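You operate a simulated robot arm through the tools that you are given. There is no shell and no other tool. Be economical: measure what you need, move in short steps, check, and stop when the job is done.

You run a simulated two-armed robot. Do the job below in one go: nothing can be reset, and whatever is moved stays where it is left.

JOB
Tip the overfull pan down to its line and soak the wooden cylinder in it till it darkens.
Fine: lay the pan back, drain the trough to LOW and shut the green lever, stand the wet cylinder on the mat; spill none.

The check looks at the end state, three seconds after you hand in, the way a careful person would. Anything else that was tipped, shoved, dropped, spilled or broken makes it a failure.

ROBOT AND FRAMES
Two 7-joint arms with fingered hands on one trunk that stands fixed in place. Base frame: the origin is at the foot of the trunk, x ahead of it, y to its left, z up. Lengths are in cm, angles in rad, forces in N, time in s.
The left shoulder is at [5.6, 26.9, 124], the right one opposite. Payload 5 kg a hand.
Tool frame (each hand has its own): the origin (TCP) lies between the finger pads and is the grasp point; the fingertips stand 5.2 cm ahead of it; z points along the fingers, y is the line along which they close. Largest opening 17.6 cm; the body of the gripper starts 6.1 cm behind the TCP. The gripper is a hand of 5 fingers: y runs from the thumb to the fingers, the wrist lies at [-2.6, -15.1, -26.9] in the tool frame, and closing takes about 1.5 s.
Orientation is that of the tool frame in the base frame, as a unit quaternion [x, y, z, w]. With the fingers straight down and the wrist toward the robot, the tool's x, y and z point along [0, 1, 0], [1, 0, 0] and [0, 0, -1] of the base frame.

CONTROLS
- The arms move only by the tool apply_moves. It takes "left_series", "right_series" or both (then of equal length, played together; a hand with none holds still); each is a list of rows, each a list of 7 numbers: the shift along the base's x, y, z in cm, then the turn, a rotation vector about the base's x, y, z in rad, then the finger opening in cm, from 0 to 17.6. In form: [[x, y, z, rx, ry, rz, grip], ...]. A call has 1 to 12 rows; each row shifts and turns the commanded pose from where the row before left it. A row lasts 0.2 s, in which the tool goes at most 5 cm and 0.15 rad; a call with a longer step from one row to the next is refused whole, and so is a gripper value outside its range. Where a pose cannot be reached the arm comes as near as it can. A force on the tool above 90 N (or 10 N above the force at the start of the call, whichever is more), or a blocked arm, ends the call early, and 0.2 s more pass. The fingers move at their own pace (about 10.8 cm/s each) and stop on an object; they squeeze with about 28 N. The grip force told is the motor's: it shows also when the fingers shut on nothing. Time passes only in rows, and 0.2 s behind the last, so rows that do not move let the fingers close. It gives the time, the measured TCP pose, the force on the tool (base axes), the opening and the grip force at its end, in the units of the frame above (readings bear some noise), with the torque about the TCP (base axes, N m) and any sound that the robot's microphone picked up.
- Cameras (640 x 400 px; columns grow to the right, rows downward): "scene" is now at [14.73, 1, 145.79]; the picture's right is [0.12, -0.99, -0.00], its down [-0.57, -0.07, -0.82] and it looks along [0.82, 0.10, -0.57] (base axes); focal length 334 px, centre (320, 200). "left" rides on the left gripper at [-10.2, -14.2, -20.3] in its tool frame; the picture's right is [-0.79, -0.29, 0.54], its down [0.56, -0.70, 0.44] and it looks along [0.25, 0.65, 0.72] (tool axes); focal length 275 px, centre (320, 200). "right" rides on the right gripper at [10.2, -14.2, -20.3] in its tool frame; the picture's right is [-0.79, 0.29, -0.54], its down [-0.56, -0.70, 0.44] and it looks along [-0.25, 0.65, 0.72] (tool axes); focal length 275 px, centre (320, 200). There is no depth. A picture from a camera that has moved, and an enlarged one, comes with that camera's place and axes in the base frame and with its lens.
- snapshot(camera): a new picture of that camera. The clock stands still meanwhile.
- slide_trunk(by): slides the trunk up (or, below 0, down) by that many cm; the arms and the scene camera ride with it, the base frame stays. It gives what a move gives, with no picture.
- preshape(shape, hand): the hand has 5 fingers and takes this shape, open, in about a second: jaw (thumb against the fingers, like two jaws); tri (thumb and two fingers); tip (a fingertip pinch); poke (one finger out to press); point (the index stretched); flat (the hand flat); cup (the hand cupped); fist (a fist). The gripper value then closes the fingers along that shape, each until it touches; the sizes above hold for jaw. It gives what a move gives, with no picture.
- head_to(pan, tilt): turns the head with the scene camera to pan (to the left, within 1.396 rad either way) and tilt (down, from -0.506 to 1.204), counted from straight ahead of the robot. It gives what a move gives.
- zoom(camera, box): a new picture of the part [left, top, right, bottom] of that camera's present view, enlarged. The clock stands still meanwhile.
- hand_in(): hands the job in; it is judged then, once.

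Work in short steps. Places have to be worked out from the pictures, the camera data and where the tool is seen: move nearer, look again, correct. Check each grasp and each placing, and mend what went wrong. You have 120 turns and 94 pictures in all, those below and enlarged ones among them. Open the grippers and draw the arms clear of the work before you hand the job in, unless the task says otherwise; then end with one line.

The tools are called after "Request:" by a JSON object that holds its "name" and its "arguments". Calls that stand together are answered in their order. apply_moves: Moves the arms, as the interface text tells. Its arguments: {"type":"object","properties":{"left_series":{"type":"array","items":{"type":"array","items":{"type":"number"}}},"right_series":{"type":"array","items":{"type":"array","items":{"type":"number"}}}},"required":[]} The other tools are called the same way: slide_trunk (by) slides the trunk up or down; preshape (shape, hand) gives the hand a shape; head_to (pan, tilt) turns the head that bears the scene camera; snapshot (camera) takes a picture; zoom (camera, box) takes an enlarged picture of a part of a camera's view; hand_in () hands the job in.

At the start:

```text
time: 0.0
left_ee_pos: [63.11, 47.7, 119.47]
left_orientation: [0.706, 0.708, -0.001, -0.001]
left_contact_force: [0.5, 0.6, -0.4]
left_wrist_torque: [0.0, 0.0, 0.03]
left_width: 17.54
left_grip_force: 0.0
left_shape: jaw
right_ee_pos: [55.88, -4.96, 118.98]
right_orientation: [0.707, 0.707, -0.001, 0.001]
right_contact_force: [0.4, -0.5, 0.0]
right_wrist_torque: [-0.01, 0.0, 0.0]
right_width: 17.58
right_grip_force: 0.1
right_shape: jaw
trunk travel left (down, up): [-40.0, 40.1]
head pan, tilt: [0.119, 0.592]
```

scene: 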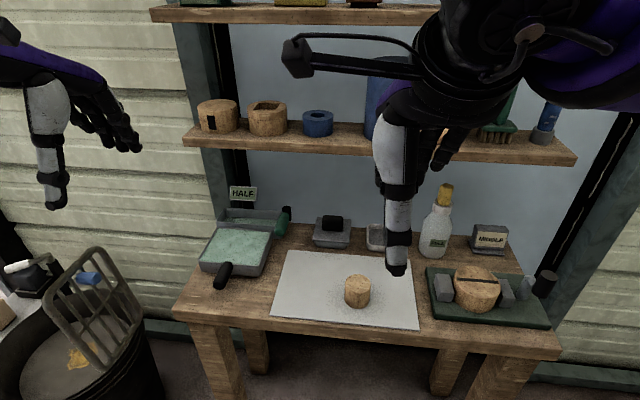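
right: 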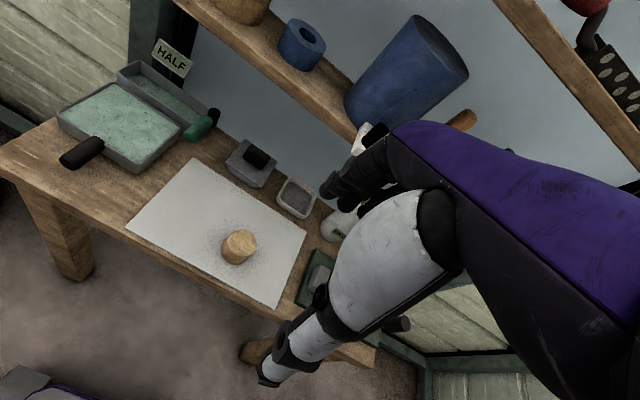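
left: 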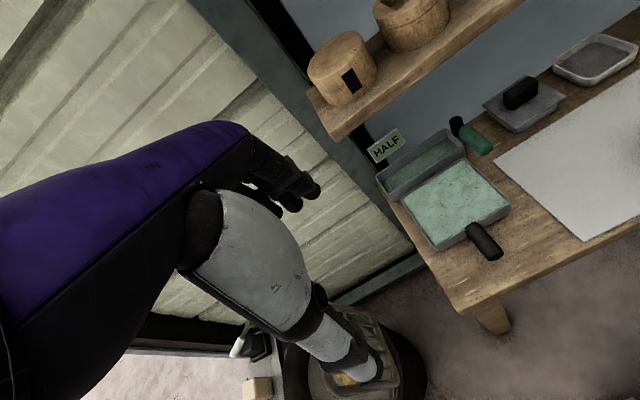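

The pan with the green liquid, the trough with its HALF sign and the green lever are at the left end of the bench. I'll zoom in on them and on the wooden cylinder.

Request:
{"name": "zoom", "arguments": {"camera": "scene", "box": [180, 170, 308, 300]}}

Request:
{"name": "zoom", "arguments": {"camera": "left", "box": [350, 90, 560, 280]}}

Request:
{"name": "zoom", "arguments": {"camera": "scene", "box": [270, 170, 570, 340]}}

```text
3.08 times, centred on (244, 235) of scene
camera zoom: at [14.73, 1.0, 145.79], right [0.12, -0.99, 0.0], down [-0.57, -0.07, -0.82], along [0.82, 0.1, -0.57], focal length 1026 px, centre (554, 92)
```

zoom: 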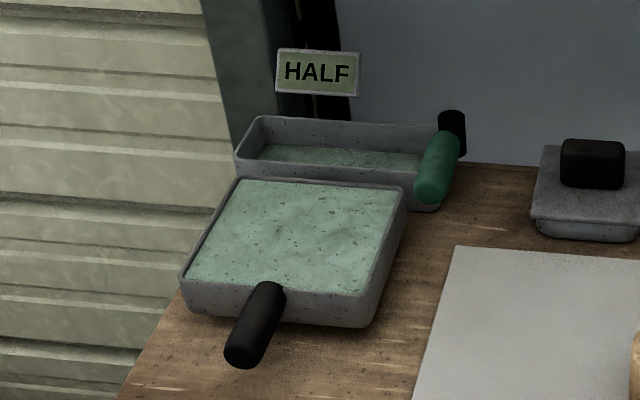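

```text
2.11 times, centred on (455, 185) of left
camera zoom: at [48.94, 37.58, 139.66], right [-0.29, -0.79, -0.54], down [-0.7, 0.56, -0.44], along [0.65, 0.25, -0.72], focal length 580 px, centre (36, 232)
```

zoom: 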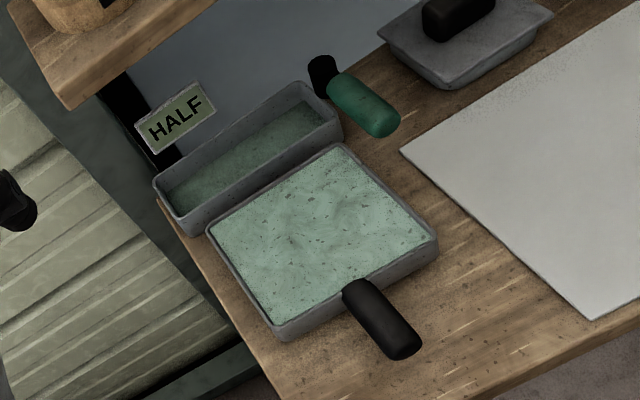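

```text
2.13 times, centred on (420, 255) of scene
camera zoom: at [14.73, 1.0, 145.79], right [0.12, -0.99, 0.0], down [-0.57, -0.07, -0.82], along [0.82, 0.1, -0.57], focal length 712 px, centre (107, 83)
```

zoom: 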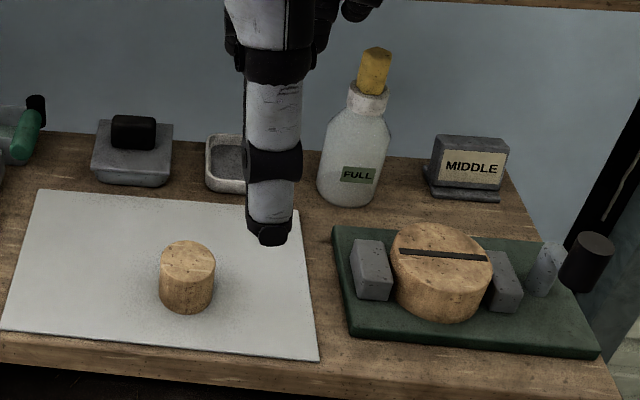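

I place the pan at about x 71–85, y 23–39, with its rim near z 85 and its handle at [64–71, 31, 85]. The trough is at x 86–94, the lever at [80–91, 20, 88], and the small cylinder at [69, -1.5] with the table near z 79.4. I'll turn the left hand so its fingers close across the handle, high above it, and use its camera for a closer look.

Request:
{"name": "apply_moves", "arguments": {"left_series": [[0, -1, -1, 0, 0, -0.15, 17.6], [0, -1, -1, 0, 0, -0.15, 17.6], [0, -1, -1, 0, 0, -0.15, 17.6], [0, -1, -1, 0, 0, -0.15, 17.6], [0, -1, -1, 0, 0, -0.15, 17.6], [0, -1, -1, 0, 0, -0.15, 17.6], [0, -1, -1, 0, 0, -0.15, 17.6], [0, -1, -1, 0, 0, -0.15, 17.6], [0, -1, -1, 0, 0, -0.15, 17.6], [0, -1, -1, 0, 0, -0.15, 17.6], [0, -1, -1, 0, 0, -0.07, 17.6]], "right_series": [[0, -2, 0, 0, 0, 0, 17.6], [0, -2, 0, 0, 0, 0, 17.6], [0, -2, 0, 0, 0, 0, 17.6], [0, -2, 0, 0, 0, 0, 17.6], [0, -2, 0, 0, 0, 0, 17.6], [0, -2, 0, 0, 0, 0, 17.6], [0, -2, 0, 0, 0, 0, 17.6], [0, -2, 0, 0, 0, 0, 17.6], [0, 0, 0, 0, 0, 0, 17.6], [0, 0, 0, 0, 0, 0, 17.6], [0, 0, 0, 0, 0, 0, 17.6]]}}

Request:
{"name": "snapshot", "arguments": {"camera": "left"}}

Request:
{"name": "snapshot", "arguments": {"camera": "scene"}}

```text
time: 2.4
left_ee_pos: [61.58, 36.73, 109.32]
left_orientation: [1.0, 0.001, 0.0, 0.006]
left_contact_force: [-0.4, 0.3, -0.2]
left_wrist_torque: [-0.05, 0.04, 0.01]
left_width: 17.6
left_grip_force: 0.0
left_shape: jaw
right_ee_pos: [54.55, -20.49, 119.69]
right_orientation: [0.706, 0.708, 0.004, 0.006]
right_contact_force: [0.2, 0.4, 0.5]
right_wrist_torque: [-0.07, 0.0, -0.06]
right_width: 17.61
right_grip_force: 0.1
right_shape: jaw
trunk travel left (down, up): [-40.0, 40.1]
head pan, tilt: [0.119, 0.592]
```

```text
87 pictures are left
camera left: at [51.44, 51.22, 129.33], right [-0.79, 0.28, -0.54], down [0.56, 0.7, -0.45], along [0.25, -0.66, -0.71], focal length 275 px, centre (320, 200)
```

left: 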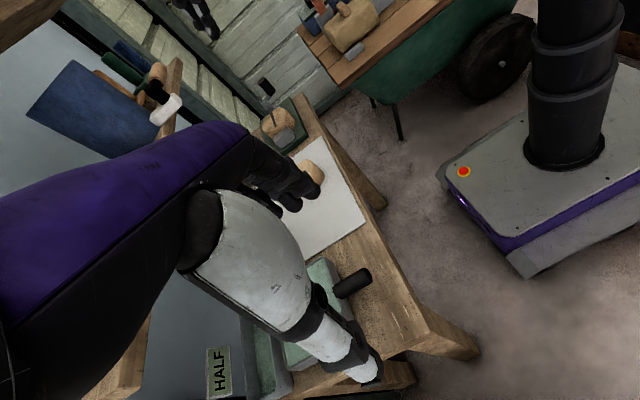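

```text
86 pictures are left
camera scene: at [14.74, 1.04, 145.79], right [0.12, -0.99, 0.0], down [-0.57, -0.07, -0.82], along [0.82, 0.1, -0.57], focal length 334 px, centre (320, 200)
```

scene: 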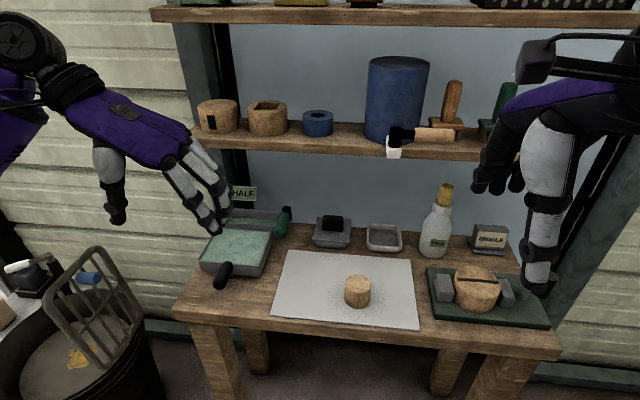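

The left camera's view is blocked, so I'll use the right hand's camera over the mat to look at the lever, the trough and the pan's line.

Request:
{"name": "apply_moves", "arguments": {"right_series": [[1.5, 4, -2.5, 0, 0, 0, 17.6], [1.5, 4, -2.5, 0, 0, 0, 17.6], [1.5, 4, -2.5, 0, 0, 0, 17.6], [1.5, 4, -2.5, 0, 0, 0, 17.6], [1.5, 4, -2.5, 0, 0, 0, 17.6], [1.5, 4, -2.5, 0, 0, 0, 17.6], [0, 4, 0, 0, 0, 0, 17.6], [0, 4, 0, 0, 0, 0, 17.6]]}}

Request:
{"name": "snapshot", "arguments": {"camera": "right"}}

```text
time: 4.2
left_ee_pos: [61.67, 36.86, 109.16]
left_orientation: [1.0, 0.001, -0.002, 0.008]
left_contact_force: [-0.2, 1.4, 0.3]
left_wrist_torque: [-0.23, 0.08, 0.04]
left_width: 17.6
left_grip_force: 0.1
left_shape: jaw
right_ee_pos: [63.35, 11.38, 104.64]
right_orientation: [0.706, 0.708, 0.005, 0.005]
right_contact_force: [1.1, 1.0, -0.3]
right_wrist_torque: [-0.17, -0.02, -0.06]
right_width: 17.58
right_grip_force: 0.0
right_shape: jaw
trunk travel left (down, up): [-40.0, 40.1]
head pan, tilt: [0.119, 0.592]
```

```text
85 pictures are left
camera right: at [48.77, 21.62, 124.57], right [0.28, -0.79, 0.55], down [-0.7, -0.56, -0.45], along [0.66, -0.25, -0.71], focal length 275 px, centre (320, 200)
```

right: 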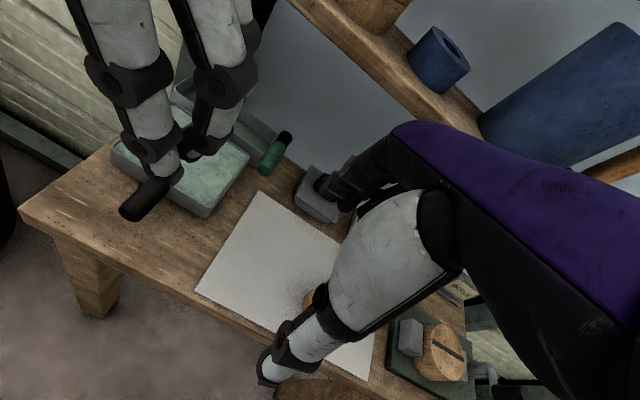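

The left fingers hide the pan from this camera. I'll draw the left hand aside and look again.

Request:
{"name": "apply_moves", "arguments": {"left_series": [[-2, 4, 1, 0, 0, 0, 17.6], [-2, 4, 1, 0, 0, 0, 17.6], [-2, 4, 1, 0, 0, 0, 17.6], [-1, 4, 1, 0, 0, 0, 17.6]], "right_series": [[2, 2, -1, 0, 0, 0, 17.6], [2, 2, -1, 0, 0, 0, 17.6], [2, 1, -1, 0, 0, 0, 17.6], [0, 0, 0, 0, 0, 0, 17.6]]}}

Request:
{"name": "zoom", "arguments": {"camera": "right", "box": [90, 50, 330, 240]}}

```text
time: 5.2
left_ee_pos: [54.56, 52.99, 113.7]
left_orientation: [1.0, 0.001, 0.0, 0.006]
left_contact_force: [-0.7, -1.6, 0.4]
left_wrist_torque: [0.17, -0.08, 0.0]
left_width: 17.61
left_grip_force: 0.0
left_shape: jaw
right_ee_pos: [69.4, 16.12, 101.78]
right_orientation: [0.707, 0.707, 0.005, 0.005]
right_contact_force: [-0.9, -0.8, -0.4]
right_wrist_torque: [0.04, -0.1, 0.0]
right_width: 17.59
right_grip_force: 0.0
right_shape: jaw
trunk travel left (down, up): [-40.0, 40.1]
head pan, tilt: [0.119, 0.592]
```

```text
2.11 times, centred on (210, 145) of right
camera zoom: at [54.85, 26.43, 121.8], right [0.28, -0.79, 0.54], down [-0.7, -0.56, -0.45], along [0.66, -0.25, -0.71], focal length 580 px, centre (552, 316)
```

zoom: 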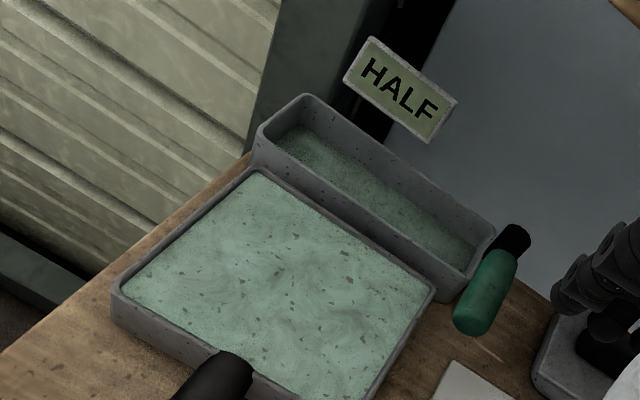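

The pan is full to the rim and the sign reads HALF. Before gripping the handle I'll zoom in on the joint between the pan and the trough, and on the lever.

Request:
{"name": "zoom", "arguments": {"camera": "right", "box": [220, 120, 300, 180]}}

Request:
{"name": "zoom", "arguments": {"camera": "scene", "box": [195, 195, 295, 290]}}

```text
6.67 times, centred on (260, 150) of right
camera zoom: at [54.85, 26.43, 121.8], right [0.28, -0.79, 0.54], down [-0.7, -0.56, -0.45], along [0.66, -0.25, -0.71], focal length 1835 px, centre (720, 533)
```

zoom: 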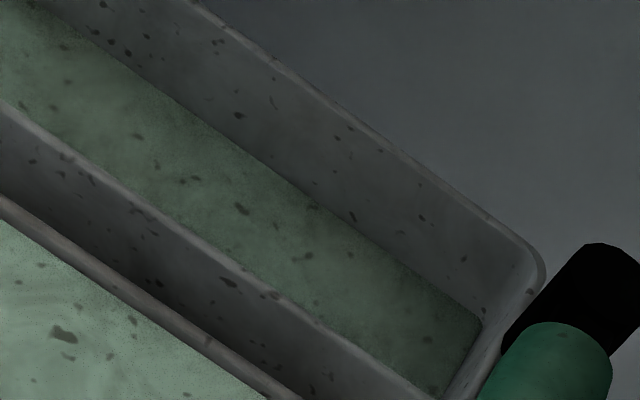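

```text
4.21 times, centred on (245, 242) of scene
camera zoom: at [14.63, 0.92, 145.82], right [0.12, -0.99, 0.0], down [-0.56, -0.07, -0.82], along [0.82, 0.1, -0.57], focal length 1405 px, centre (636, 21)
```

zoom: 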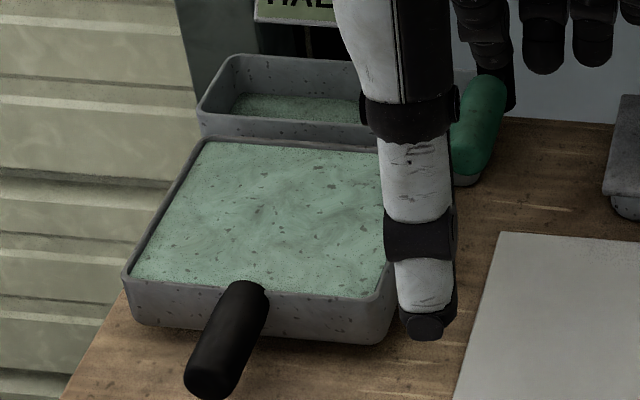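

The trough's rim looks 1–2 cm above the pan's rim and stands right behind it, so the pan has to be lifted over before it is tipped. I'll bring the left hand above the handle at [68, 31.2] and withdraw the right hand.

Request:
{"name": "apply_moves", "arguments": {"left_series": [[2.2, -3.6, -2, 0, 0, 0, 9], [2.2, -3.6, -2, 0, 0, 0, 9], [2.2, -3.6, -2, 0, 0, 0, 9], [2.2, -3.6, -2, 0, 0, 0, 9], [2.2, -3.6, -2, 0, 0, 0, 9], [2.2, -3.6, -2, 0, 0, 0, 9], [0, 0, 0, 0, 0, 0, 9], [0, 0, 0, 0, 0, 0, 9]], "right_series": [[-1, -4, 0.5, 0, 0, 0, 17.6], [-1, -4, 0.5, 0, 0, 0, 17.6], [-1, -4, 0.5, 0, 0, 0, 17.6], [-1, -4, 0.5, 0, 0, 0, 17.6], [-1, -4, 0.5, 0, 0, 0, 17.6], [-1, -4, 0.5, 0, 0, 0, 17.6], [-1, -4, 0.5, 0, 0, 0, 17.6], [-1, -4, 0.5, 0, 0, 0, 17.6]]}}

Request:
{"name": "zoom", "arguments": {"camera": "scene", "box": [160, 130, 340, 310]}}

```text
time: 7.0
left_ee_pos: [68.03, 31.11, 101.05]
left_orientation: [1.0, 0.0, 0.0, 0.005]
left_contact_force: [0.4, -3.0, 1.0]
left_wrist_torque: [0.27, -0.02, -0.06]
left_width: 9.03
left_grip_force: 0.1
left_shape: jaw
right_ee_pos: [61.39, -16.49, 105.6]
right_orientation: [0.707, 0.708, 0.005, 0.004]
right_contact_force: [0.3, -1.2, -1.3]
right_wrist_torque: [0.22, -0.01, 0.04]
right_width: 17.61
right_grip_force: 0.1
right_shape: jaw
trunk travel left (down, up): [-40.0, 40.1]
head pan, tilt: [0.119, 0.592]
```

```text
2.22 times, centred on (250, 220) of scene
camera zoom: at [14.75, 0.78, 145.8], right [0.12, -0.99, 0.0], down [-0.57, -0.06, -0.82], along [0.82, 0.1, -0.57], focal length 741 px, centre (476, 156)
```

zoom: 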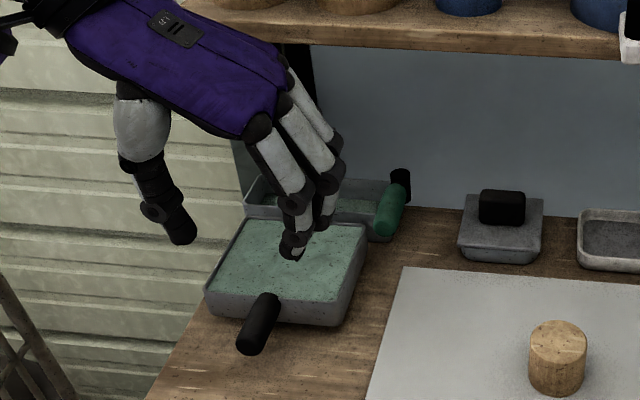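

The fingers are spread along x and some may land on the pan wall. I'll zoom in to find their span before lowering.

Request:
{"name": "zoom", "arguments": {"camera": "scene", "box": [185, 155, 275, 245]}}

Request:
{"name": "zoom", "arguments": {"camera": "right", "box": [0, 0, 320, 200]}}

```text
4.44 times, centred on (230, 200) of scene
camera zoom: at [14.75, 0.78, 145.8], right [0.12, -0.99, 0.0], down [-0.57, -0.06, -0.82], along [0.82, 0.1, -0.57], focal length 1483 px, centre (720, 200)
```

zoom: 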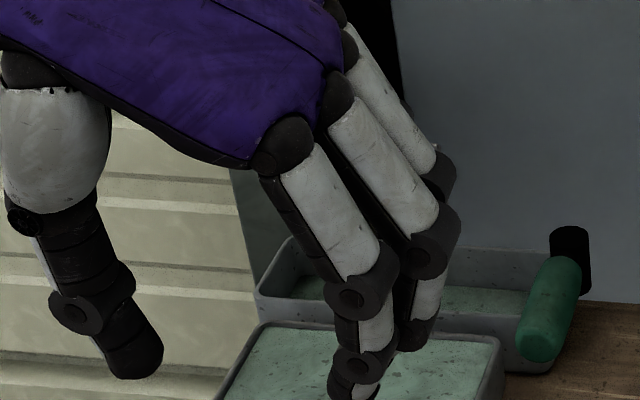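

```text
2.00 times, centred on (160, 100) of right
camera zoom: at [46.86, -6.21, 125.57], right [0.28, -0.79, 0.54], down [-0.7, -0.56, -0.45], along [0.66, -0.25, -0.71], focal length 551 px, centre (640, 400)
```

zoom: 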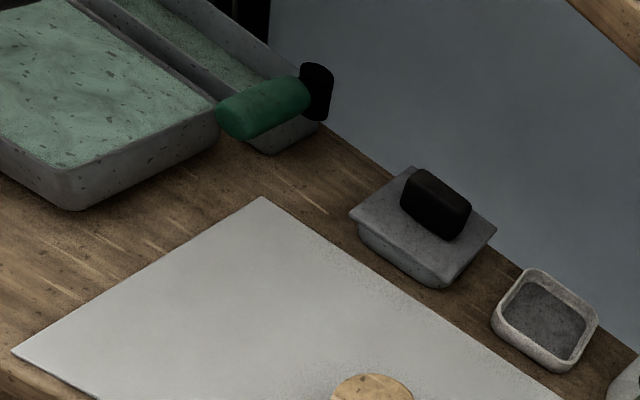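

The thumb and index sit near the TCP's x and the other fingers extend toward +x. I'll shift back to x≈66, go down with the tips still above the rim, and check the clearance to the pan wall.

Request:
{"name": "apply_moves", "arguments": {"left_series": [[-1, 0, -2.5, 0, 0, 0, 7], [-1, 0, -2.5, 0, 0, 0, 7], [0, 0, -2.5, 0, 0, 0, 7], [0, 0, -1, 0, 0, 0, 7], [0, 0, 0, 0, 0, 0, 7]]}}

Request:
{"name": "zoom", "arguments": {"camera": "scene", "box": [175, 190, 285, 300]}}

Request:
{"name": "snapshot", "arguments": {"camera": "left"}}

```text
time: 8.2
left_ee_pos: [65.78, 31.39, 92.51]
left_orientation: [1.0, 0.001, 0.0, 0.006]
left_contact_force: [-0.2, 0.0, 0.4]
left_wrist_torque: [0.02, -0.02, -0.04]
left_width: 7.05
left_grip_force: 0.0
left_shape: jaw
right_ee_pos: [61.45, -16.41, 105.57]
right_orientation: [0.707, 0.707, 0.005, 0.005]
right_contact_force: [0.5, 0.8, 0.0]
right_wrist_torque: [0.02, 0.02, 0.01]
right_width: 17.58
right_grip_force: 0.1
right_shape: jaw
trunk travel left (down, up): [-40.0, 40.1]
head pan, tilt: [0.119, 0.592]
```

```text
3.64 times, centred on (230, 245) of scene
camera zoom: at [14.74, 0.96, 145.79], right [0.12, -0.99, 0.0], down [-0.57, -0.07, -0.82], along [0.82, 0.1, -0.57], focal length 1213 px, centre (647, 36)
```

zoom: 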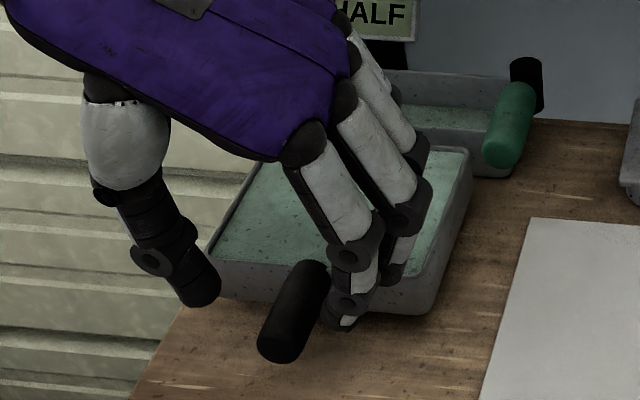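

```text
77 pictures are left
camera left: at [55.52, 45.73, 112.59], right [-0.79, 0.28, -0.54], down [0.56, 0.7, -0.45], along [0.25, -0.66, -0.71], focal length 275 px, centre (320, 200)
```

left: 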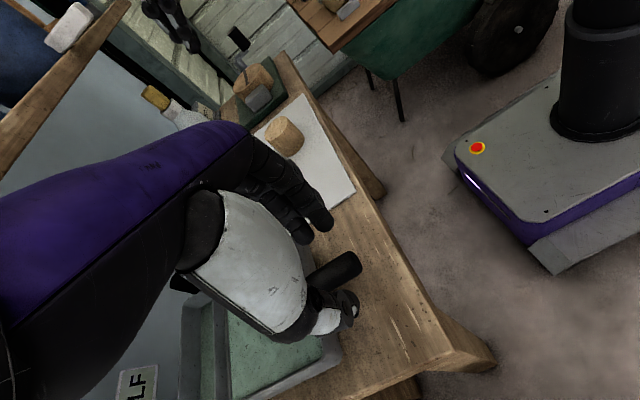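

The ring finger would land on the pan wall, so I'll switch to the thumb-and-two-fingers shape and check the layout.

Request:
{"name": "preshape", "arguments": {"hand": "left", "shape": "tri"}}

Request:
{"name": "zoom", "arguments": {"camera": "scene", "box": [175, 190, 285, 300]}}

```text
time: 9.1
left_ee_pos: [65.7, 31.33, 92.46]
left_orientation: [1.0, 0.002, 0.0, 0.006]
left_contact_force: [-0.6, 1.0, -0.6]
left_wrist_torque: [-0.05, -0.02, 0.01]
left_width: 17.55
left_grip_force: 0.0
left_shape: tri
right_ee_pos: [61.46, -16.24, 105.63]
right_orientation: [0.707, 0.707, 0.006, 0.005]
right_contact_force: [0.2, 1.0, 0.0]
right_wrist_torque: [0.0, -0.02, 0.02]
right_width: 17.6
right_grip_force: 0.0
right_shape: jaw
trunk travel left (down, up): [-40.0, 40.1]
head pan, tilt: [0.119, 0.592]
```

```text
3.64 times, centred on (230, 245) of scene
camera zoom: at [14.74, 1.01, 145.79], right [0.12, -0.99, 0.0], down [-0.57, -0.07, -0.82], along [0.82, 0.1, -0.57], focal length 1213 px, centre (647, 36)
```

zoom: 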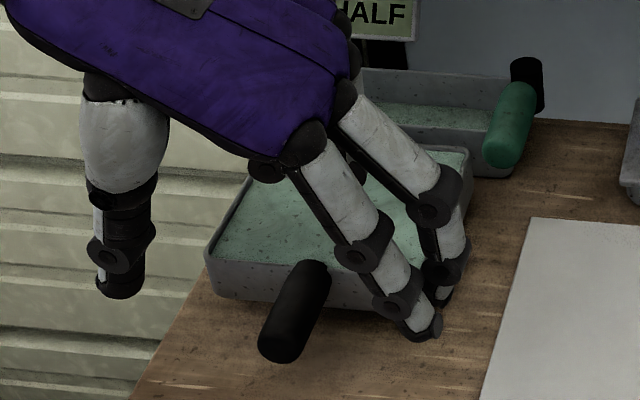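

Now only two fingers face the thumb and both clear the wall. I'll lower to z≈86 over the handle.

Request:
{"name": "apply_moves", "arguments": {"left_series": [[0, 0, 0, 0, 0, 0, 9], [0, 0, -2, 0, 0, 0, 9], [0, 0, -2, 0, 0, 0, 9], [0, 0, -1.5, 0, 0, 0, 9], [0, 0, -1, 0, 0, 0, 9], [0, 0, 0, 0, 0, 0, 9]]}}

Request:
{"name": "zoom", "arguments": {"camera": "scene", "box": [175, 190, 285, 300]}}

```text
time: 10.5
left_ee_pos: [65.65, 31.27, 86.33]
left_orientation: [1.0, 0.001, 0.0, 0.006]
left_contact_force: [-0.2, 0.3, 0.6]
left_wrist_torque: [-0.01, -0.02, -0.02]
left_width: 9.01
left_grip_force: 0.1
left_shape: tri
right_ee_pos: [61.4, -16.35, 105.63]
right_orientation: [0.707, 0.707, 0.005, 0.006]
right_contact_force: [-0.3, -0.2, 1.0]
right_wrist_torque: [0.02, -0.02, -0.03]
right_width: 17.58
right_grip_force: 0.0
right_shape: jaw
trunk travel left (down, up): [-40.0, 40.1]
head pan, tilt: [0.119, 0.592]
```

```text
3.64 times, centred on (230, 245) of scene
camera zoom: at [14.73, 0.99, 145.79], right [0.12, -0.99, 0.0], down [-0.57, -0.07, -0.82], along [0.82, 0.1, -0.57], focal length 1213 px, centre (647, 36)
```

zoom: 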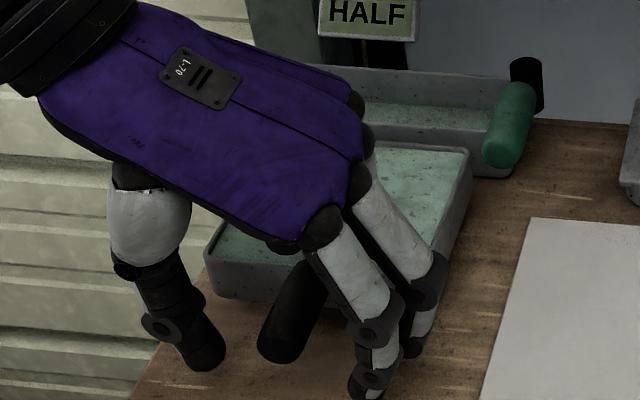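

The fingers straddle the handle. I'll lower another 0.9 cm and close.

Request:
{"name": "apply_moves", "arguments": {"left_series": [[0, 0, -0.9, 0, 0, 0, 9], [0, 0, 0, 0, 0, 0, 6], [0, 0, 0, 0, 0, 0, 4], [0, 0, 0, 0, 0, 0, 2], [0, 0, 0, 0, 0, 0, 0], [0, 0, 0, 0, 0, 0, 0], [0, 0, 0, 0, 0, 0, 0], [0, 0, 0, 0, 0, 0, 0], [0, 0, 0, 0, 0, 0, 0]]}}

Request:
{"name": "zoom", "arguments": {"camera": "scene", "box": [175, 190, 285, 300]}}

```text
time: 12.5
left_ee_pos: [65.56, 31.11, 85.36]
left_orientation: [1.0, 0.001, -0.001, 0.006]
left_contact_force: [-3.8, -14.3, 2.9]
left_wrist_torque: [-0.26, 0.11, 0.17]
left_width: 0.61
left_grip_force: 28.1
left_shape: tri
right_ee_pos: [61.39, -16.47, 105.68]
right_orientation: [0.707, 0.707, 0.004, 0.005]
right_contact_force: [0.1, -0.3, -0.9]
right_wrist_torque: [0.03, 0.0, 0.02]
right_width: 17.57
right_grip_force: 0.1
right_shape: jaw
trunk travel left (down, up): [-40.0, 40.1]
head pan, tilt: [0.119, 0.592]
```

```text
3.64 times, centred on (230, 245) of scene
camera zoom: at [14.71, 0.89, 145.79], right [0.12, -0.99, 0.0], down [-0.57, -0.07, -0.82], along [0.82, 0.1, -0.57], focal length 1213 px, centre (647, 36)
```

zoom: 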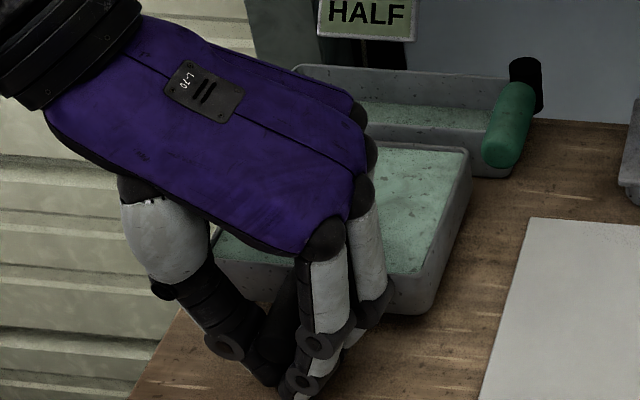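

The fingers have wrapped the handle with a side force of about 14 N, so the hand sits slightly too far to +y. I'll ease it over and lift 0.3 cm to see whether the pan is hinged or free.

Request:
{"name": "apply_moves", "arguments": {"left_series": [[0, -0.2, 0, 0, 0, 0, 0], [0, -0.2, 0, 0, 0, 0, 0], [0, 0, 0, 0, 0, 0, 0]]}}

Request:
{"name": "apply_moves", "arguments": {"left_series": [[0, 0, 0.15, 0, 0, 0, 0], [0, 0, 0.15, 0, 0, 0, 0], [0, 0, 0.15, 0, 0, 0, 0], [0, 0, 0, 0, 0, 0, 0]]}}

Request:
{"name": "zoom", "arguments": {"camera": "scene", "box": [175, 190, 285, 300]}}

```text
time: 13.3
left_ee_pos: [65.69, 30.89, 85.32]
left_orientation: [1.0, 0.002, 0.001, 0.005]
left_contact_force: [-7.1, 4.3, -0.1]
left_wrist_torque: [0.09, 0.1, 0.04]
left_width: 0.66
left_grip_force: 27.7
left_shape: tri
right_ee_pos: [61.37, -16.17, 105.72]
right_orientation: [0.707, 0.707, 0.005, 0.006]
right_contact_force: [1.0, 0.1, -0.2]
right_wrist_torque: [-0.01, 0.0, 0.03]
right_width: 17.6
right_grip_force: 0.0
right_shape: jaw
trunk travel left (down, up): [-40.0, 40.1]
head pan, tilt: [0.119, 0.592]
```

```text
time: 14.3
left_ee_pos: [65.68, 30.85, 85.71]
left_orientation: [1.0, 0.002, -0.001, 0.007]
left_contact_force: [-6.9, 10.4, -4.2]
left_wrist_torque: [0.09, 0.0, 0.04]
left_width: 0.68
left_grip_force: 28.1
left_shape: tri
right_ee_pos: [61.45, -16.3, 105.62]
right_orientation: [0.706, 0.708, 0.005, 0.006]
right_contact_force: [-0.3, -1.5, -0.2]
right_wrist_torque: [0.02, -0.03, -0.02]
right_width: 17.58
right_grip_force: 0.0
right_shape: jaw
trunk travel left (down, up): [-40.0, 40.1]
head pan, tilt: [0.119, 0.592]
```

```text
3.64 times, centred on (230, 245) of scene
camera zoom: at [14.72, 1.06, 145.79], right [0.12, -0.99, 0.0], down [-0.57, -0.07, -0.82], along [0.82, 0.1, -0.57], focal length 1213 px, centre (647, 36)
```

zoom: 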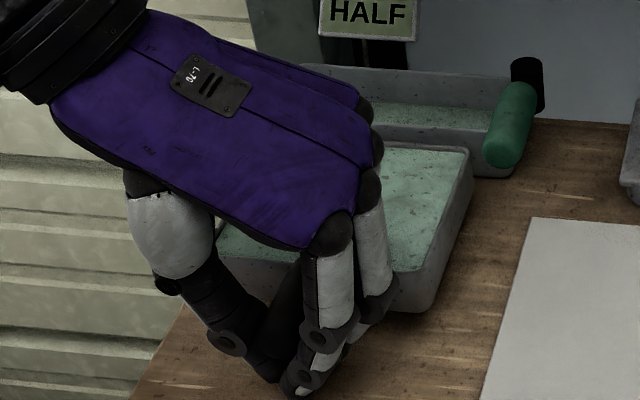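

The hand has taken only about 4 N so far, so the fingers may just be settling under the handle. I'll lift another 0.5 cm with a slight handle-up tilt and watch the force.

Request:
{"name": "apply_moves", "arguments": {"left_series": [[0, 0, 0.2, 0, 0.01, 0, 0], [0, 0, 0.2, 0, 0.01, 0, 0], [0, 0, 0.2, 0, 0.01, 0, 0], [0, 0, 0, 0, 0, 0, 0]]}}

Request:
{"name": "zoom", "arguments": {"camera": "scene", "box": [175, 190, 285, 300]}}

```text
time: 15.3
left_ee_pos: [65.62, 30.75, 86.28]
left_orientation: [1.0, 0.001, -0.014, 0.006]
left_contact_force: [-7.2, 12.5, -1.2]
left_wrist_torque: [0.17, 0.01, 0.03]
left_width: 0.73
left_grip_force: 27.8
left_shape: tri
right_ee_pos: [61.49, -16.2, 105.68]
right_orientation: [0.706, 0.708, 0.005, 0.006]
right_contact_force: [0.1, -0.1, 0.0]
right_wrist_torque: [0.01, 0.04, -0.01]
right_width: 17.61
right_grip_force: 0.0
right_shape: jaw
trunk travel left (down, up): [-40.0, 40.1]
head pan, tilt: [0.119, 0.592]
```

```text
3.64 times, centred on (230, 245) of scene
camera zoom: at [14.71, 1.07, 145.79], right [0.12, -0.99, 0.0], down [-0.57, -0.07, -0.82], along [0.82, 0.1, -0.57], focal length 1213 px, centre (647, 36)
```

zoom: 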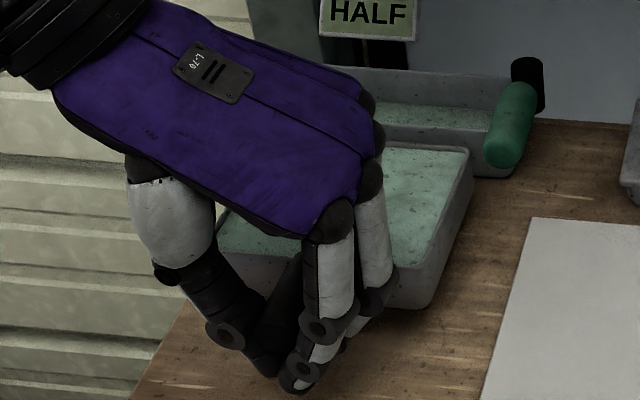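

The pan's front corner seems to have risen slightly with very little load. I'll centre the hand in y and go on along an arc about the pan's back edge.

Request:
{"name": "apply_moves", "arguments": {"left_series": [[0.06, 0.1, 0.2, 0, 0.01, 0, 0], [0.06, 0.1, 0.2, 0, 0.01, 0, 0], [0.06, 0, 0.2, 0, 0.01, 0, 0], [0.06, 0, 0.2, 0, 0.01, 0, 0], [0, 0, 0, 0, 0, 0, 0]]}}

Request:
{"name": "zoom", "arguments": {"camera": "scene", "box": [175, 190, 285, 300]}}

```text
time: 16.5
left_ee_pos: [65.84, 31.0, 87.15]
left_orientation: [0.999, 0.002, -0.035, 0.007]
left_contact_force: [-9.0, -3.0, -2.4]
left_wrist_torque: [-0.01, 0.08, 0.13]
left_width: 0.67
left_grip_force: 27.7
left_shape: tri
right_ee_pos: [61.49, -16.3, 105.66]
right_orientation: [0.706, 0.708, 0.005, 0.005]
right_contact_force: [0.2, -0.2, 0.1]
right_wrist_torque: [0.01, 0.0, 0.0]
right_width: 17.58
right_grip_force: 0.0
right_shape: jaw
trunk travel left (down, up): [-40.0, 40.1]
head pan, tilt: [0.119, 0.592]
```

```text
3.64 times, centred on (230, 245) of scene
camera zoom: at [14.69, 0.99, 145.8], right [0.12, -0.99, 0.0], down [-0.57, -0.07, -0.82], along [0.82, 0.1, -0.57], focal length 1213 px, centre (647, 36)
```

zoom: 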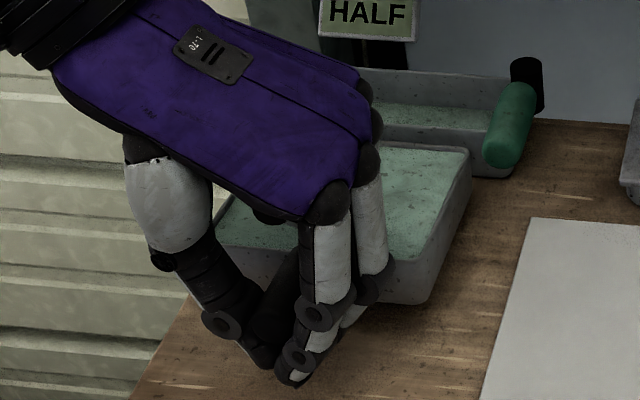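

The pan does seem to be lifting at the front. I'll continue the arc in small steps and check again.

Request:
{"name": "apply_moves", "arguments": {"left_series": [[0.08, 0, 0.25, 0, 0.0125, 0, 0], [0.08, 0, 0.25, 0, 0.0125, 0, 0], [0.08, 0, 0.25, 0, 0.0125, 0, 0], [0.08, 0, 0.25, 0, 0.0125, 0, 0], [0, 0, 0, 0, 0, 0, 0]]}}

Request:
{"name": "zoom", "arguments": {"camera": "scene", "box": [175, 190, 285, 300]}}

```text
time: 17.7
left_ee_pos: [66.14, 30.86, 88.17]
left_orientation: [0.998, 0.001, -0.06, 0.006]
left_contact_force: [-7.8, 1.0, -0.8]
left_wrist_torque: [0.02, 0.07, 0.06]
left_width: 0.66
left_grip_force: 28.3
left_shape: tri
right_ee_pos: [61.54, -16.14, 105.69]
right_orientation: [0.707, 0.707, 0.006, 0.005]
right_contact_force: [-0.1, 0.5, 0.2]
right_wrist_torque: [-0.01, 0.02, -0.03]
right_width: 17.61
right_grip_force: 0.0
right_shape: jaw
trunk travel left (down, up): [-40.0, 40.1]
head pan, tilt: [0.119, 0.592]
```

```text
3.64 times, centred on (230, 245) of scene
camera zoom: at [14.7, 1.0, 145.8], right [0.12, -0.99, 0.0], down [-0.57, -0.07, -0.82], along [0.82, 0.1, -0.57], focal length 1213 px, centre (647, 36)
```

zoom: 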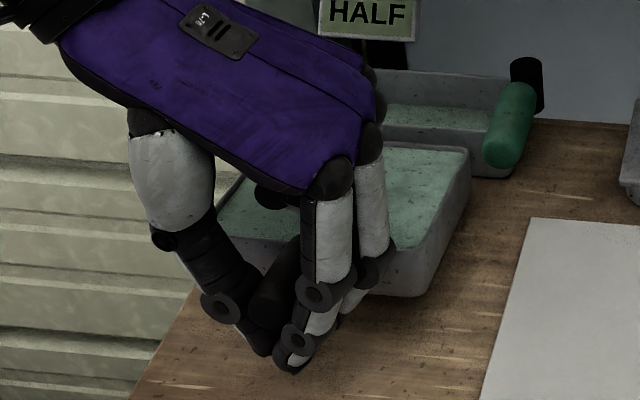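

The pan is tilting about its back edge, by about 0.12 rad and with little load, so it behaves as if hinged. I'll zoom in on the lip and the trough.

Request:
{"name": "zoom", "arguments": {"camera": "scene", "box": [215, 200, 275, 245]}}

```text
8.89 times, centred on (245, 222) of scene
camera zoom: at [14.7, 1.0, 145.8], right [0.12, -0.99, 0.0], down [-0.57, -0.07, -0.82], along [0.82, 0.1, -0.57], focal length 2965 px, centre (987, 0)
```

zoom: 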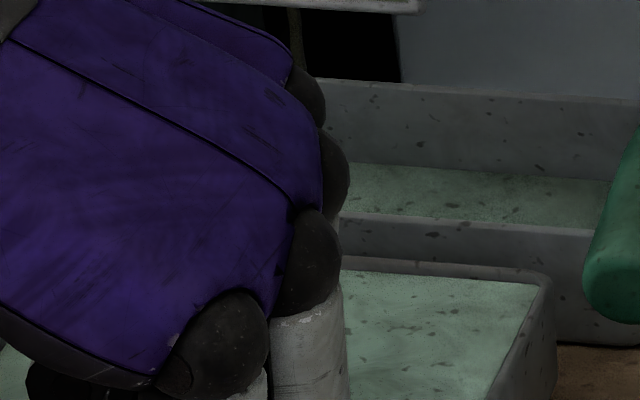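

The liquid is level with the back lip, but the trough wall behind it stands higher, so tipping further here could spill into the gap. I'll lower most of the way back, then try raising the whole pan level.

Request:
{"name": "apply_moves", "arguments": {"left_series": [[-0.08, 0, -0.25, 0, -0.0125, 0, 0], [-0.08, 0, -0.25, 0, -0.0125, 0, 0], [-0.08, 0, -0.25, 0, -0.0125, 0, 0], [-0.08, 0, -0.25, 0, -0.0125, 0, 0], [-0.06, 0, -0.2, 0, -0.01, 0, 0], [-0.06, 0, -0.2, 0, -0.01, 0, 0], [-0.3, 0, 0, 0, 0, 0, 0], [0, 0, 0, 0, 0, 0, 0]]}}

Request:
{"name": "apply_moves", "arguments": {"left_series": [[0, 0, 0.2, 0, -0.01, 0, 0], [0, 0, 0.2, 0, -0.01, 0, 0], [0, 0, 0.2, 0, -0.01, 0, 0], [0, 0, 0.2, 0, -0.01, 0, 0], [0, 0, 0, 0, 0, 0, 0]]}}

Request:
{"name": "zoom", "arguments": {"camera": "scene", "box": [175, 190, 285, 300]}}

```text
time: 19.5
left_ee_pos: [65.48, 30.85, 86.7]
left_orientation: [1.0, 0.001, -0.026, 0.006]
left_contact_force: [0.1, -0.2, 0.0]
left_wrist_torque: [0.01, 0.0, -0.01]
left_width: 0.63
left_grip_force: 28.0
left_shape: tri
right_ee_pos: [61.48, -16.35, 105.61]
right_orientation: [0.707, 0.707, 0.005, 0.005]
right_contact_force: [0.4, -0.1, -0.4]
right_wrist_torque: [0.0, 0.02, 0.02]
right_width: 17.6
right_grip_force: 0.1
right_shape: jaw
trunk travel left (down, up): [-40.0, 40.1]
head pan, tilt: [0.119, 0.592]
```

```text
time: 20.7
left_ee_pos: [65.53, 30.99, 87.49]
left_orientation: [1.0, 0.002, -0.005, 0.006]
left_contact_force: [-1.2, -2.4, -2.7]
left_wrist_torque: [-0.01, -0.02, 0.02]
left_width: 0.63
left_grip_force: 27.6
left_shape: tri
right_ee_pos: [61.53, -16.21, 105.63]
right_orientation: [0.707, 0.707, 0.005, 0.005]
right_contact_force: [-0.4, -0.1, 0.0]
right_wrist_torque: [-0.01, 0.0, 0.03]
right_width: 17.59
right_grip_force: 0.2
right_shape: jaw
trunk travel left (down, up): [-40.0, 40.1]
head pan, tilt: [0.119, 0.592]
```

```text
3.64 times, centred on (230, 245) of scene
camera zoom: at [14.73, 0.99, 145.79], right [0.12, -0.99, 0.0], down [-0.57, -0.07, -0.82], along [0.82, 0.1, -0.57], focal length 1213 px, centre (647, 36)
```

zoom: 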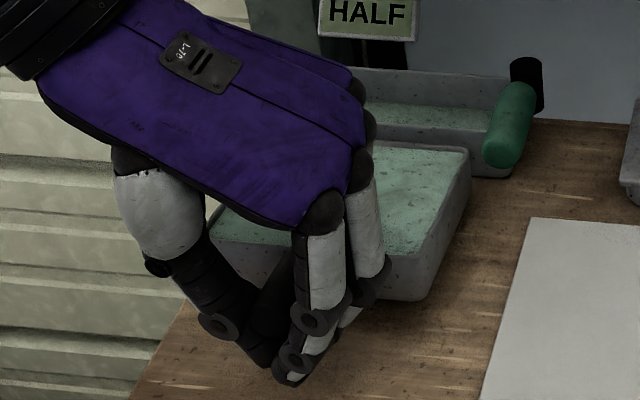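

The contact force dropped to zero with the handle still raised, and my earlier arc, which assumed a low pivot, pushed in x. Both suggest the pan is hinged at its back lip with the pivot near z 85. I'll raise the handle in small steps around that lip and watch the trough.

Request:
{"name": "apply_moves", "arguments": {"left_series": [[0, 0, 0.25, 0, 0.0125, 0, 0], [0.01, 0, 0.25, 0, 0.0125, 0, 0], [0.02, 0, 0.25, 0, 0.0125, 0, 0], [0.03, 0, 0.25, 0, 0.0125, 0, 0], [0, 0, 0, 0, 0, 0, 0]]}}

Request:
{"name": "zoom", "arguments": {"camera": "scene", "box": [195, 190, 285, 255]}}

```text
time: 21.9
left_ee_pos: [65.68, 30.91, 88.58]
left_orientation: [1.0, 0.002, -0.031, 0.006]
left_contact_force: [-2.6, -0.1, -3.4]
left_wrist_torque: [0.0, 0.01, 0.01]
left_width: 0.64
left_grip_force: 27.7
left_shape: tri
right_ee_pos: [61.52, -16.3, 105.64]
right_orientation: [0.707, 0.707, 0.005, 0.004]
right_contact_force: [-0.5, -0.9, -0.5]
right_wrist_torque: [0.01, 0.03, -0.02]
right_width: 17.57
right_grip_force: 0.1
right_shape: jaw
trunk travel left (down, up): [-40.0, 40.1]
head pan, tilt: [0.119, 0.592]
```

```text
6.15 times, centred on (240, 222) of scene
camera zoom: at [14.73, 1.0, 145.79], right [0.12, -0.99, 0.0], down [-0.57, -0.07, -0.82], along [0.82, 0.1, -0.57], focal length 2053 px, centre (812, 62)
```

zoom: 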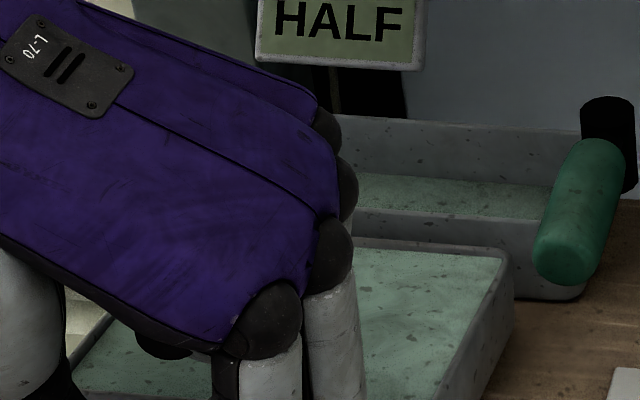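

The forces stay small and the motion is smooth. I'll bring the right hand's camera to a better viewpoint, without tilting further yet, to see the lip and the trough level.

Request:
{"name": "apply_moves", "arguments": {"right_series": [[0, 4, 0, 0, 0, 0, 17.6], [0, 4, 0, 0, 0, 0, 17.6], [0, 4, 0, 0, 0, 0, 17.6], [0, 4, 0, 0, 0, 0, 17.6], [0, 2, 0, 0, 0, 0, 17.6], [0, 0, 0, 0, 0, 0, 17.6]]}}

Request:
{"name": "zoom", "arguments": {"camera": "right", "box": [80, 20, 320, 180]}}

```text
time: 23.3
left_ee_pos: [65.64, 30.9, 88.65]
left_orientation: [1.0, 0.002, -0.03, 0.007]
left_contact_force: [-0.2, -0.1, -0.2]
left_wrist_torque: [0.02, 0.0, 0.0]
left_width: 0.62
left_grip_force: 28.2
left_shape: tri
right_ee_pos: [61.41, 1.99, 105.79]
right_orientation: [0.707, 0.707, 0.005, 0.004]
right_contact_force: [0.6, 0.2, 0.0]
right_wrist_torque: [-0.04, -0.01, 0.03]
right_width: 17.59
right_grip_force: 0.0
right_shape: jaw
trunk travel left (down, up): [-40.0, 40.1]
head pan, tilt: [0.119, 0.592]
```

```text
2.50 times, centred on (200, 100) of right
camera zoom: at [46.88, 12.4, 125.81], right [0.28, -0.79, 0.54], down [-0.7, -0.56, -0.45], along [0.66, -0.25, -0.71], focal length 688 px, centre (620, 450)
```

zoom: 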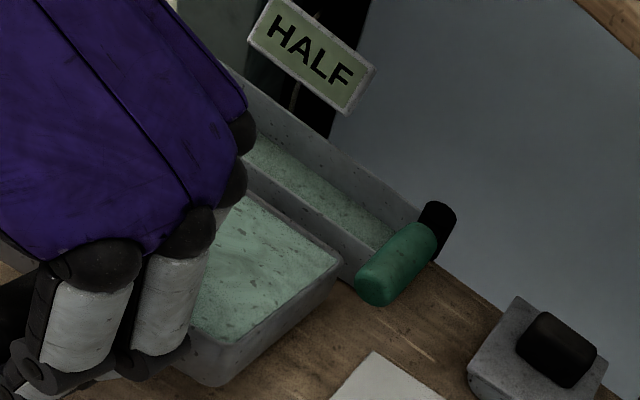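

Nothing has spilled so far and the trough still reads HALF. I'll raise the handle another 1.2 cm and look again.

Request:
{"name": "apply_moves", "arguments": {"left_series": [[0.04, 0, 0.25, 0, 0.0125, 0, 0], [0.04, 0, 0.25, 0, 0.0125, 0, 0], [0.04, 0, 0.25, 0, 0.0125, 0, 0], [0.04, 0, 0.25, 0, 0.0125, 0, 0], [0.04, 0, 0.25, 0, 0.0125, 0, 0], [0, 0, 0, 0, 0, 0, 0]]}}

Request:
{"name": "zoom", "arguments": {"camera": "right", "box": [140, 50, 300, 180]}}

```text
time: 24.7
left_ee_pos: [65.63, 31.06, 89.85]
left_orientation: [0.998, 0.001, -0.063, 0.006]
left_contact_force: [2.2, -3.4, -3.1]
left_wrist_torque: [0.0, -0.05, 0.08]
left_width: 0.59
left_grip_force: 28.1
left_shape: tri
right_ee_pos: [61.56, 2.11, 105.81]
right_orientation: [0.707, 0.707, 0.004, 0.004]
right_contact_force: [0.6, -0.2, 0.4]
right_wrist_torque: [0.01, -0.01, 0.01]
right_width: 17.61
right_grip_force: 0.1
right_shape: jaw
trunk travel left (down, up): [-40.0, 40.1]
head pan, tilt: [0.119, 0.592]
```

```text
3.08 times, centred on (220, 115) of right
camera zoom: at [46.89, 12.35, 125.8], right [0.28, -0.79, 0.54], down [-0.7, -0.56, -0.45], along [0.66, -0.25, -0.71], focal length 847 px, centre (628, 462)
```

zoom: 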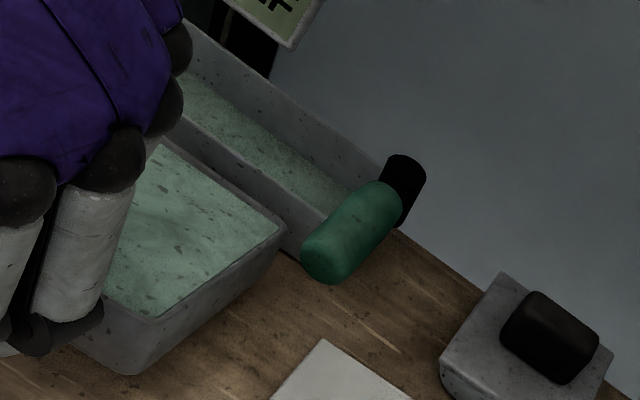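

The trough may be a little fuller. I'll continue another step and view both the sign and the trough.

Request:
{"name": "apply_moves", "arguments": {"left_series": [[0.05, 0, 0.25, 0, 0.0125, 0, 0], [0.05, 0, 0.25, 0, 0.0125, 0, 0], [0.05, 0, 0.25, 0, 0.0125, 0, 0], [0.05, 0, 0.25, 0, 0.0125, 0, 0], [0, 0, 0, 0, 0, 0, 0], [0, 0, 0, 0, 0, 0, 0]]}}

Request:
{"name": "zoom", "arguments": {"camera": "right", "box": [80, 10, 300, 180]}}

```text
time: 26.1
left_ee_pos: [66.02, 31.05, 90.81]
left_orientation: [0.996, 0.001, -0.087, 0.006]
left_contact_force: [0.4, -4.1, -3.3]
left_wrist_torque: [0.02, -0.02, 0.08]
left_width: 0.61
left_grip_force: 28.1
left_shape: tri
right_ee_pos: [61.41, 2.09, 105.84]
right_orientation: [0.707, 0.707, 0.005, 0.005]
right_contact_force: [0.2, 0.3, 0.3]
right_wrist_torque: [-0.02, 0.0, -0.01]
right_width: 17.58
right_grip_force: 0.0
right_shape: jaw
trunk travel left (down, up): [-40.0, 40.1]
head pan, tilt: [0.119, 0.592]
```

```text
2.35 times, centred on (190, 95) of right
camera zoom: at [46.88, 12.35, 125.81], right [0.28, -0.79, 0.54], down [-0.7, -0.56, -0.45], along [0.66, -0.25, -0.71], focal length 648 px, centre (626, 447)
```

zoom: 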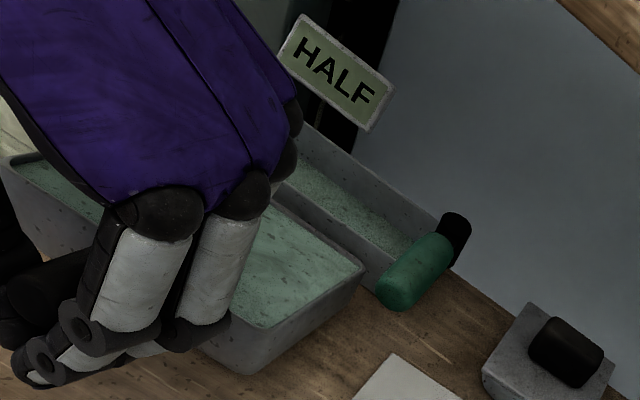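

The level at the front of the pan now seems below its rim. I'll take a sharp scene zoom to compare levels and look for a line.

Request:
{"name": "zoom", "arguments": {"camera": "scene", "box": [190, 180, 300, 270]}}

```text
4.44 times, centred on (245, 225) of scene
camera zoom: at [14.76, 0.98, 145.79], right [0.12, -0.99, 0.0], down [-0.57, -0.07, -0.82], along [0.82, 0.1, -0.57], focal length 1483 px, centre (653, 89)
```

zoom: 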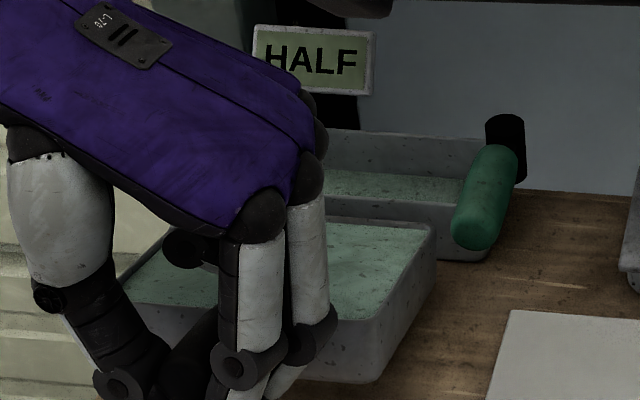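

The trough's visible wall has shrunk slightly, so the liquid is flowing into it cleanly. I'll hold here for 2 s and compare.

Request:
{"name": "apply_moves", "arguments": {"left_series": [[0, 0, 0, 0, 0, 0, 0], [0, 0, 0, 0, 0, 0, 0], [0, 0, 0, 0, 0, 0, 0], [0, 0, 0, 0, 0, 0, 0], [0, 0, 0, 0, 0, 0, 0], [0, 0, 0, 0, 0, 0, 0], [0, 0, 0, 0, 0, 0, 0], [0, 0, 0, 0, 0, 0, 0], [0, 0, 0, 0, 0, 0, 0], [0, 0, 0, 0, 0, 0, 0]]}}

Request:
{"name": "zoom", "arguments": {"camera": "scene", "box": [190, 180, 300, 270]}}

```text
time: 28.3
left_ee_pos: [66.0, 31.0, 90.69]
left_orientation: [0.996, 0.002, -0.088, 0.007]
left_contact_force: [0.4, -3.9, -2.4]
left_wrist_torque: [0.03, -0.05, 0.08]
left_width: 0.61
left_grip_force: 28.0
left_shape: tri
right_ee_pos: [61.49, 2.21, 105.73]
right_orientation: [0.707, 0.707, 0.005, 0.005]
right_contact_force: [0.0, -0.2, -0.3]
right_wrist_torque: [0.02, 0.0, 0.0]
right_width: 17.61
right_grip_force: 0.1
right_shape: jaw
trunk travel left (down, up): [-40.0, 40.1]
head pan, tilt: [0.119, 0.592]
```

```text
4.44 times, centred on (245, 225) of scene
camera zoom: at [14.76, 0.98, 145.79], right [0.12, -0.99, 0.0], down [-0.57, -0.07, -0.82], along [0.82, 0.1, -0.57], focal length 1483 px, centre (653, 89)
```

zoom: 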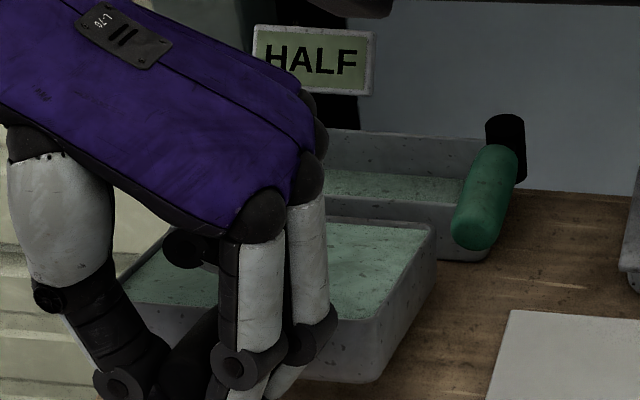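

It is static here, so the level depends on the tilt. I'll zoom in on the pan's visible inner wall to look for the line.

Request:
{"name": "zoom", "arguments": {"camera": "scene", "box": [240, 215, 272, 240]}}

Request:
{"name": "zoom", "arguments": {"camera": "right", "box": [150, 80, 230, 150]}}

```text
16.00 times, centred on (256, 228) of scene
camera zoom: at [14.76, 0.98, 145.79], right [0.12, -0.99, 0.0], down [-0.57, -0.07, -0.82], along [0.82, 0.1, -0.57], focal length 5338 px, centre (1344, -240)
```

zoom: 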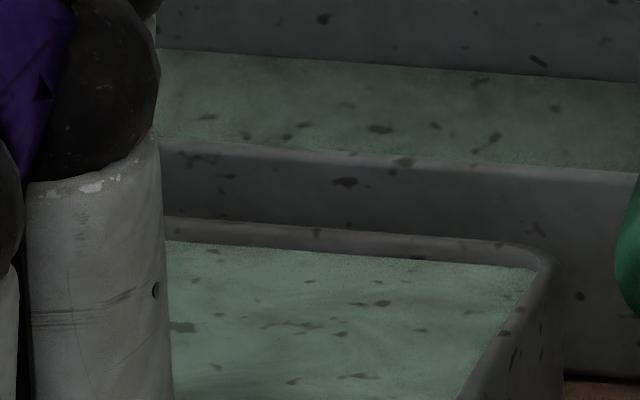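

```text
5.71 times, centred on (190, 115) of right
camera zoom: at [46.88, 12.36, 125.81], right [0.28, -0.79, 0.54], down [-0.7, -0.56, -0.45], along [0.66, -0.25, -0.71], focal length 1573 px, centre (1063, 686)
```

zoom: 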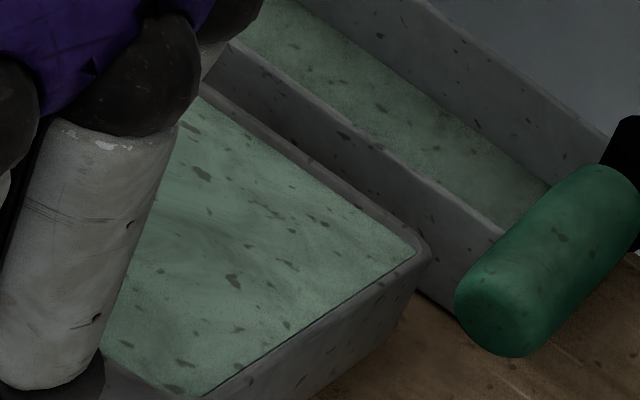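

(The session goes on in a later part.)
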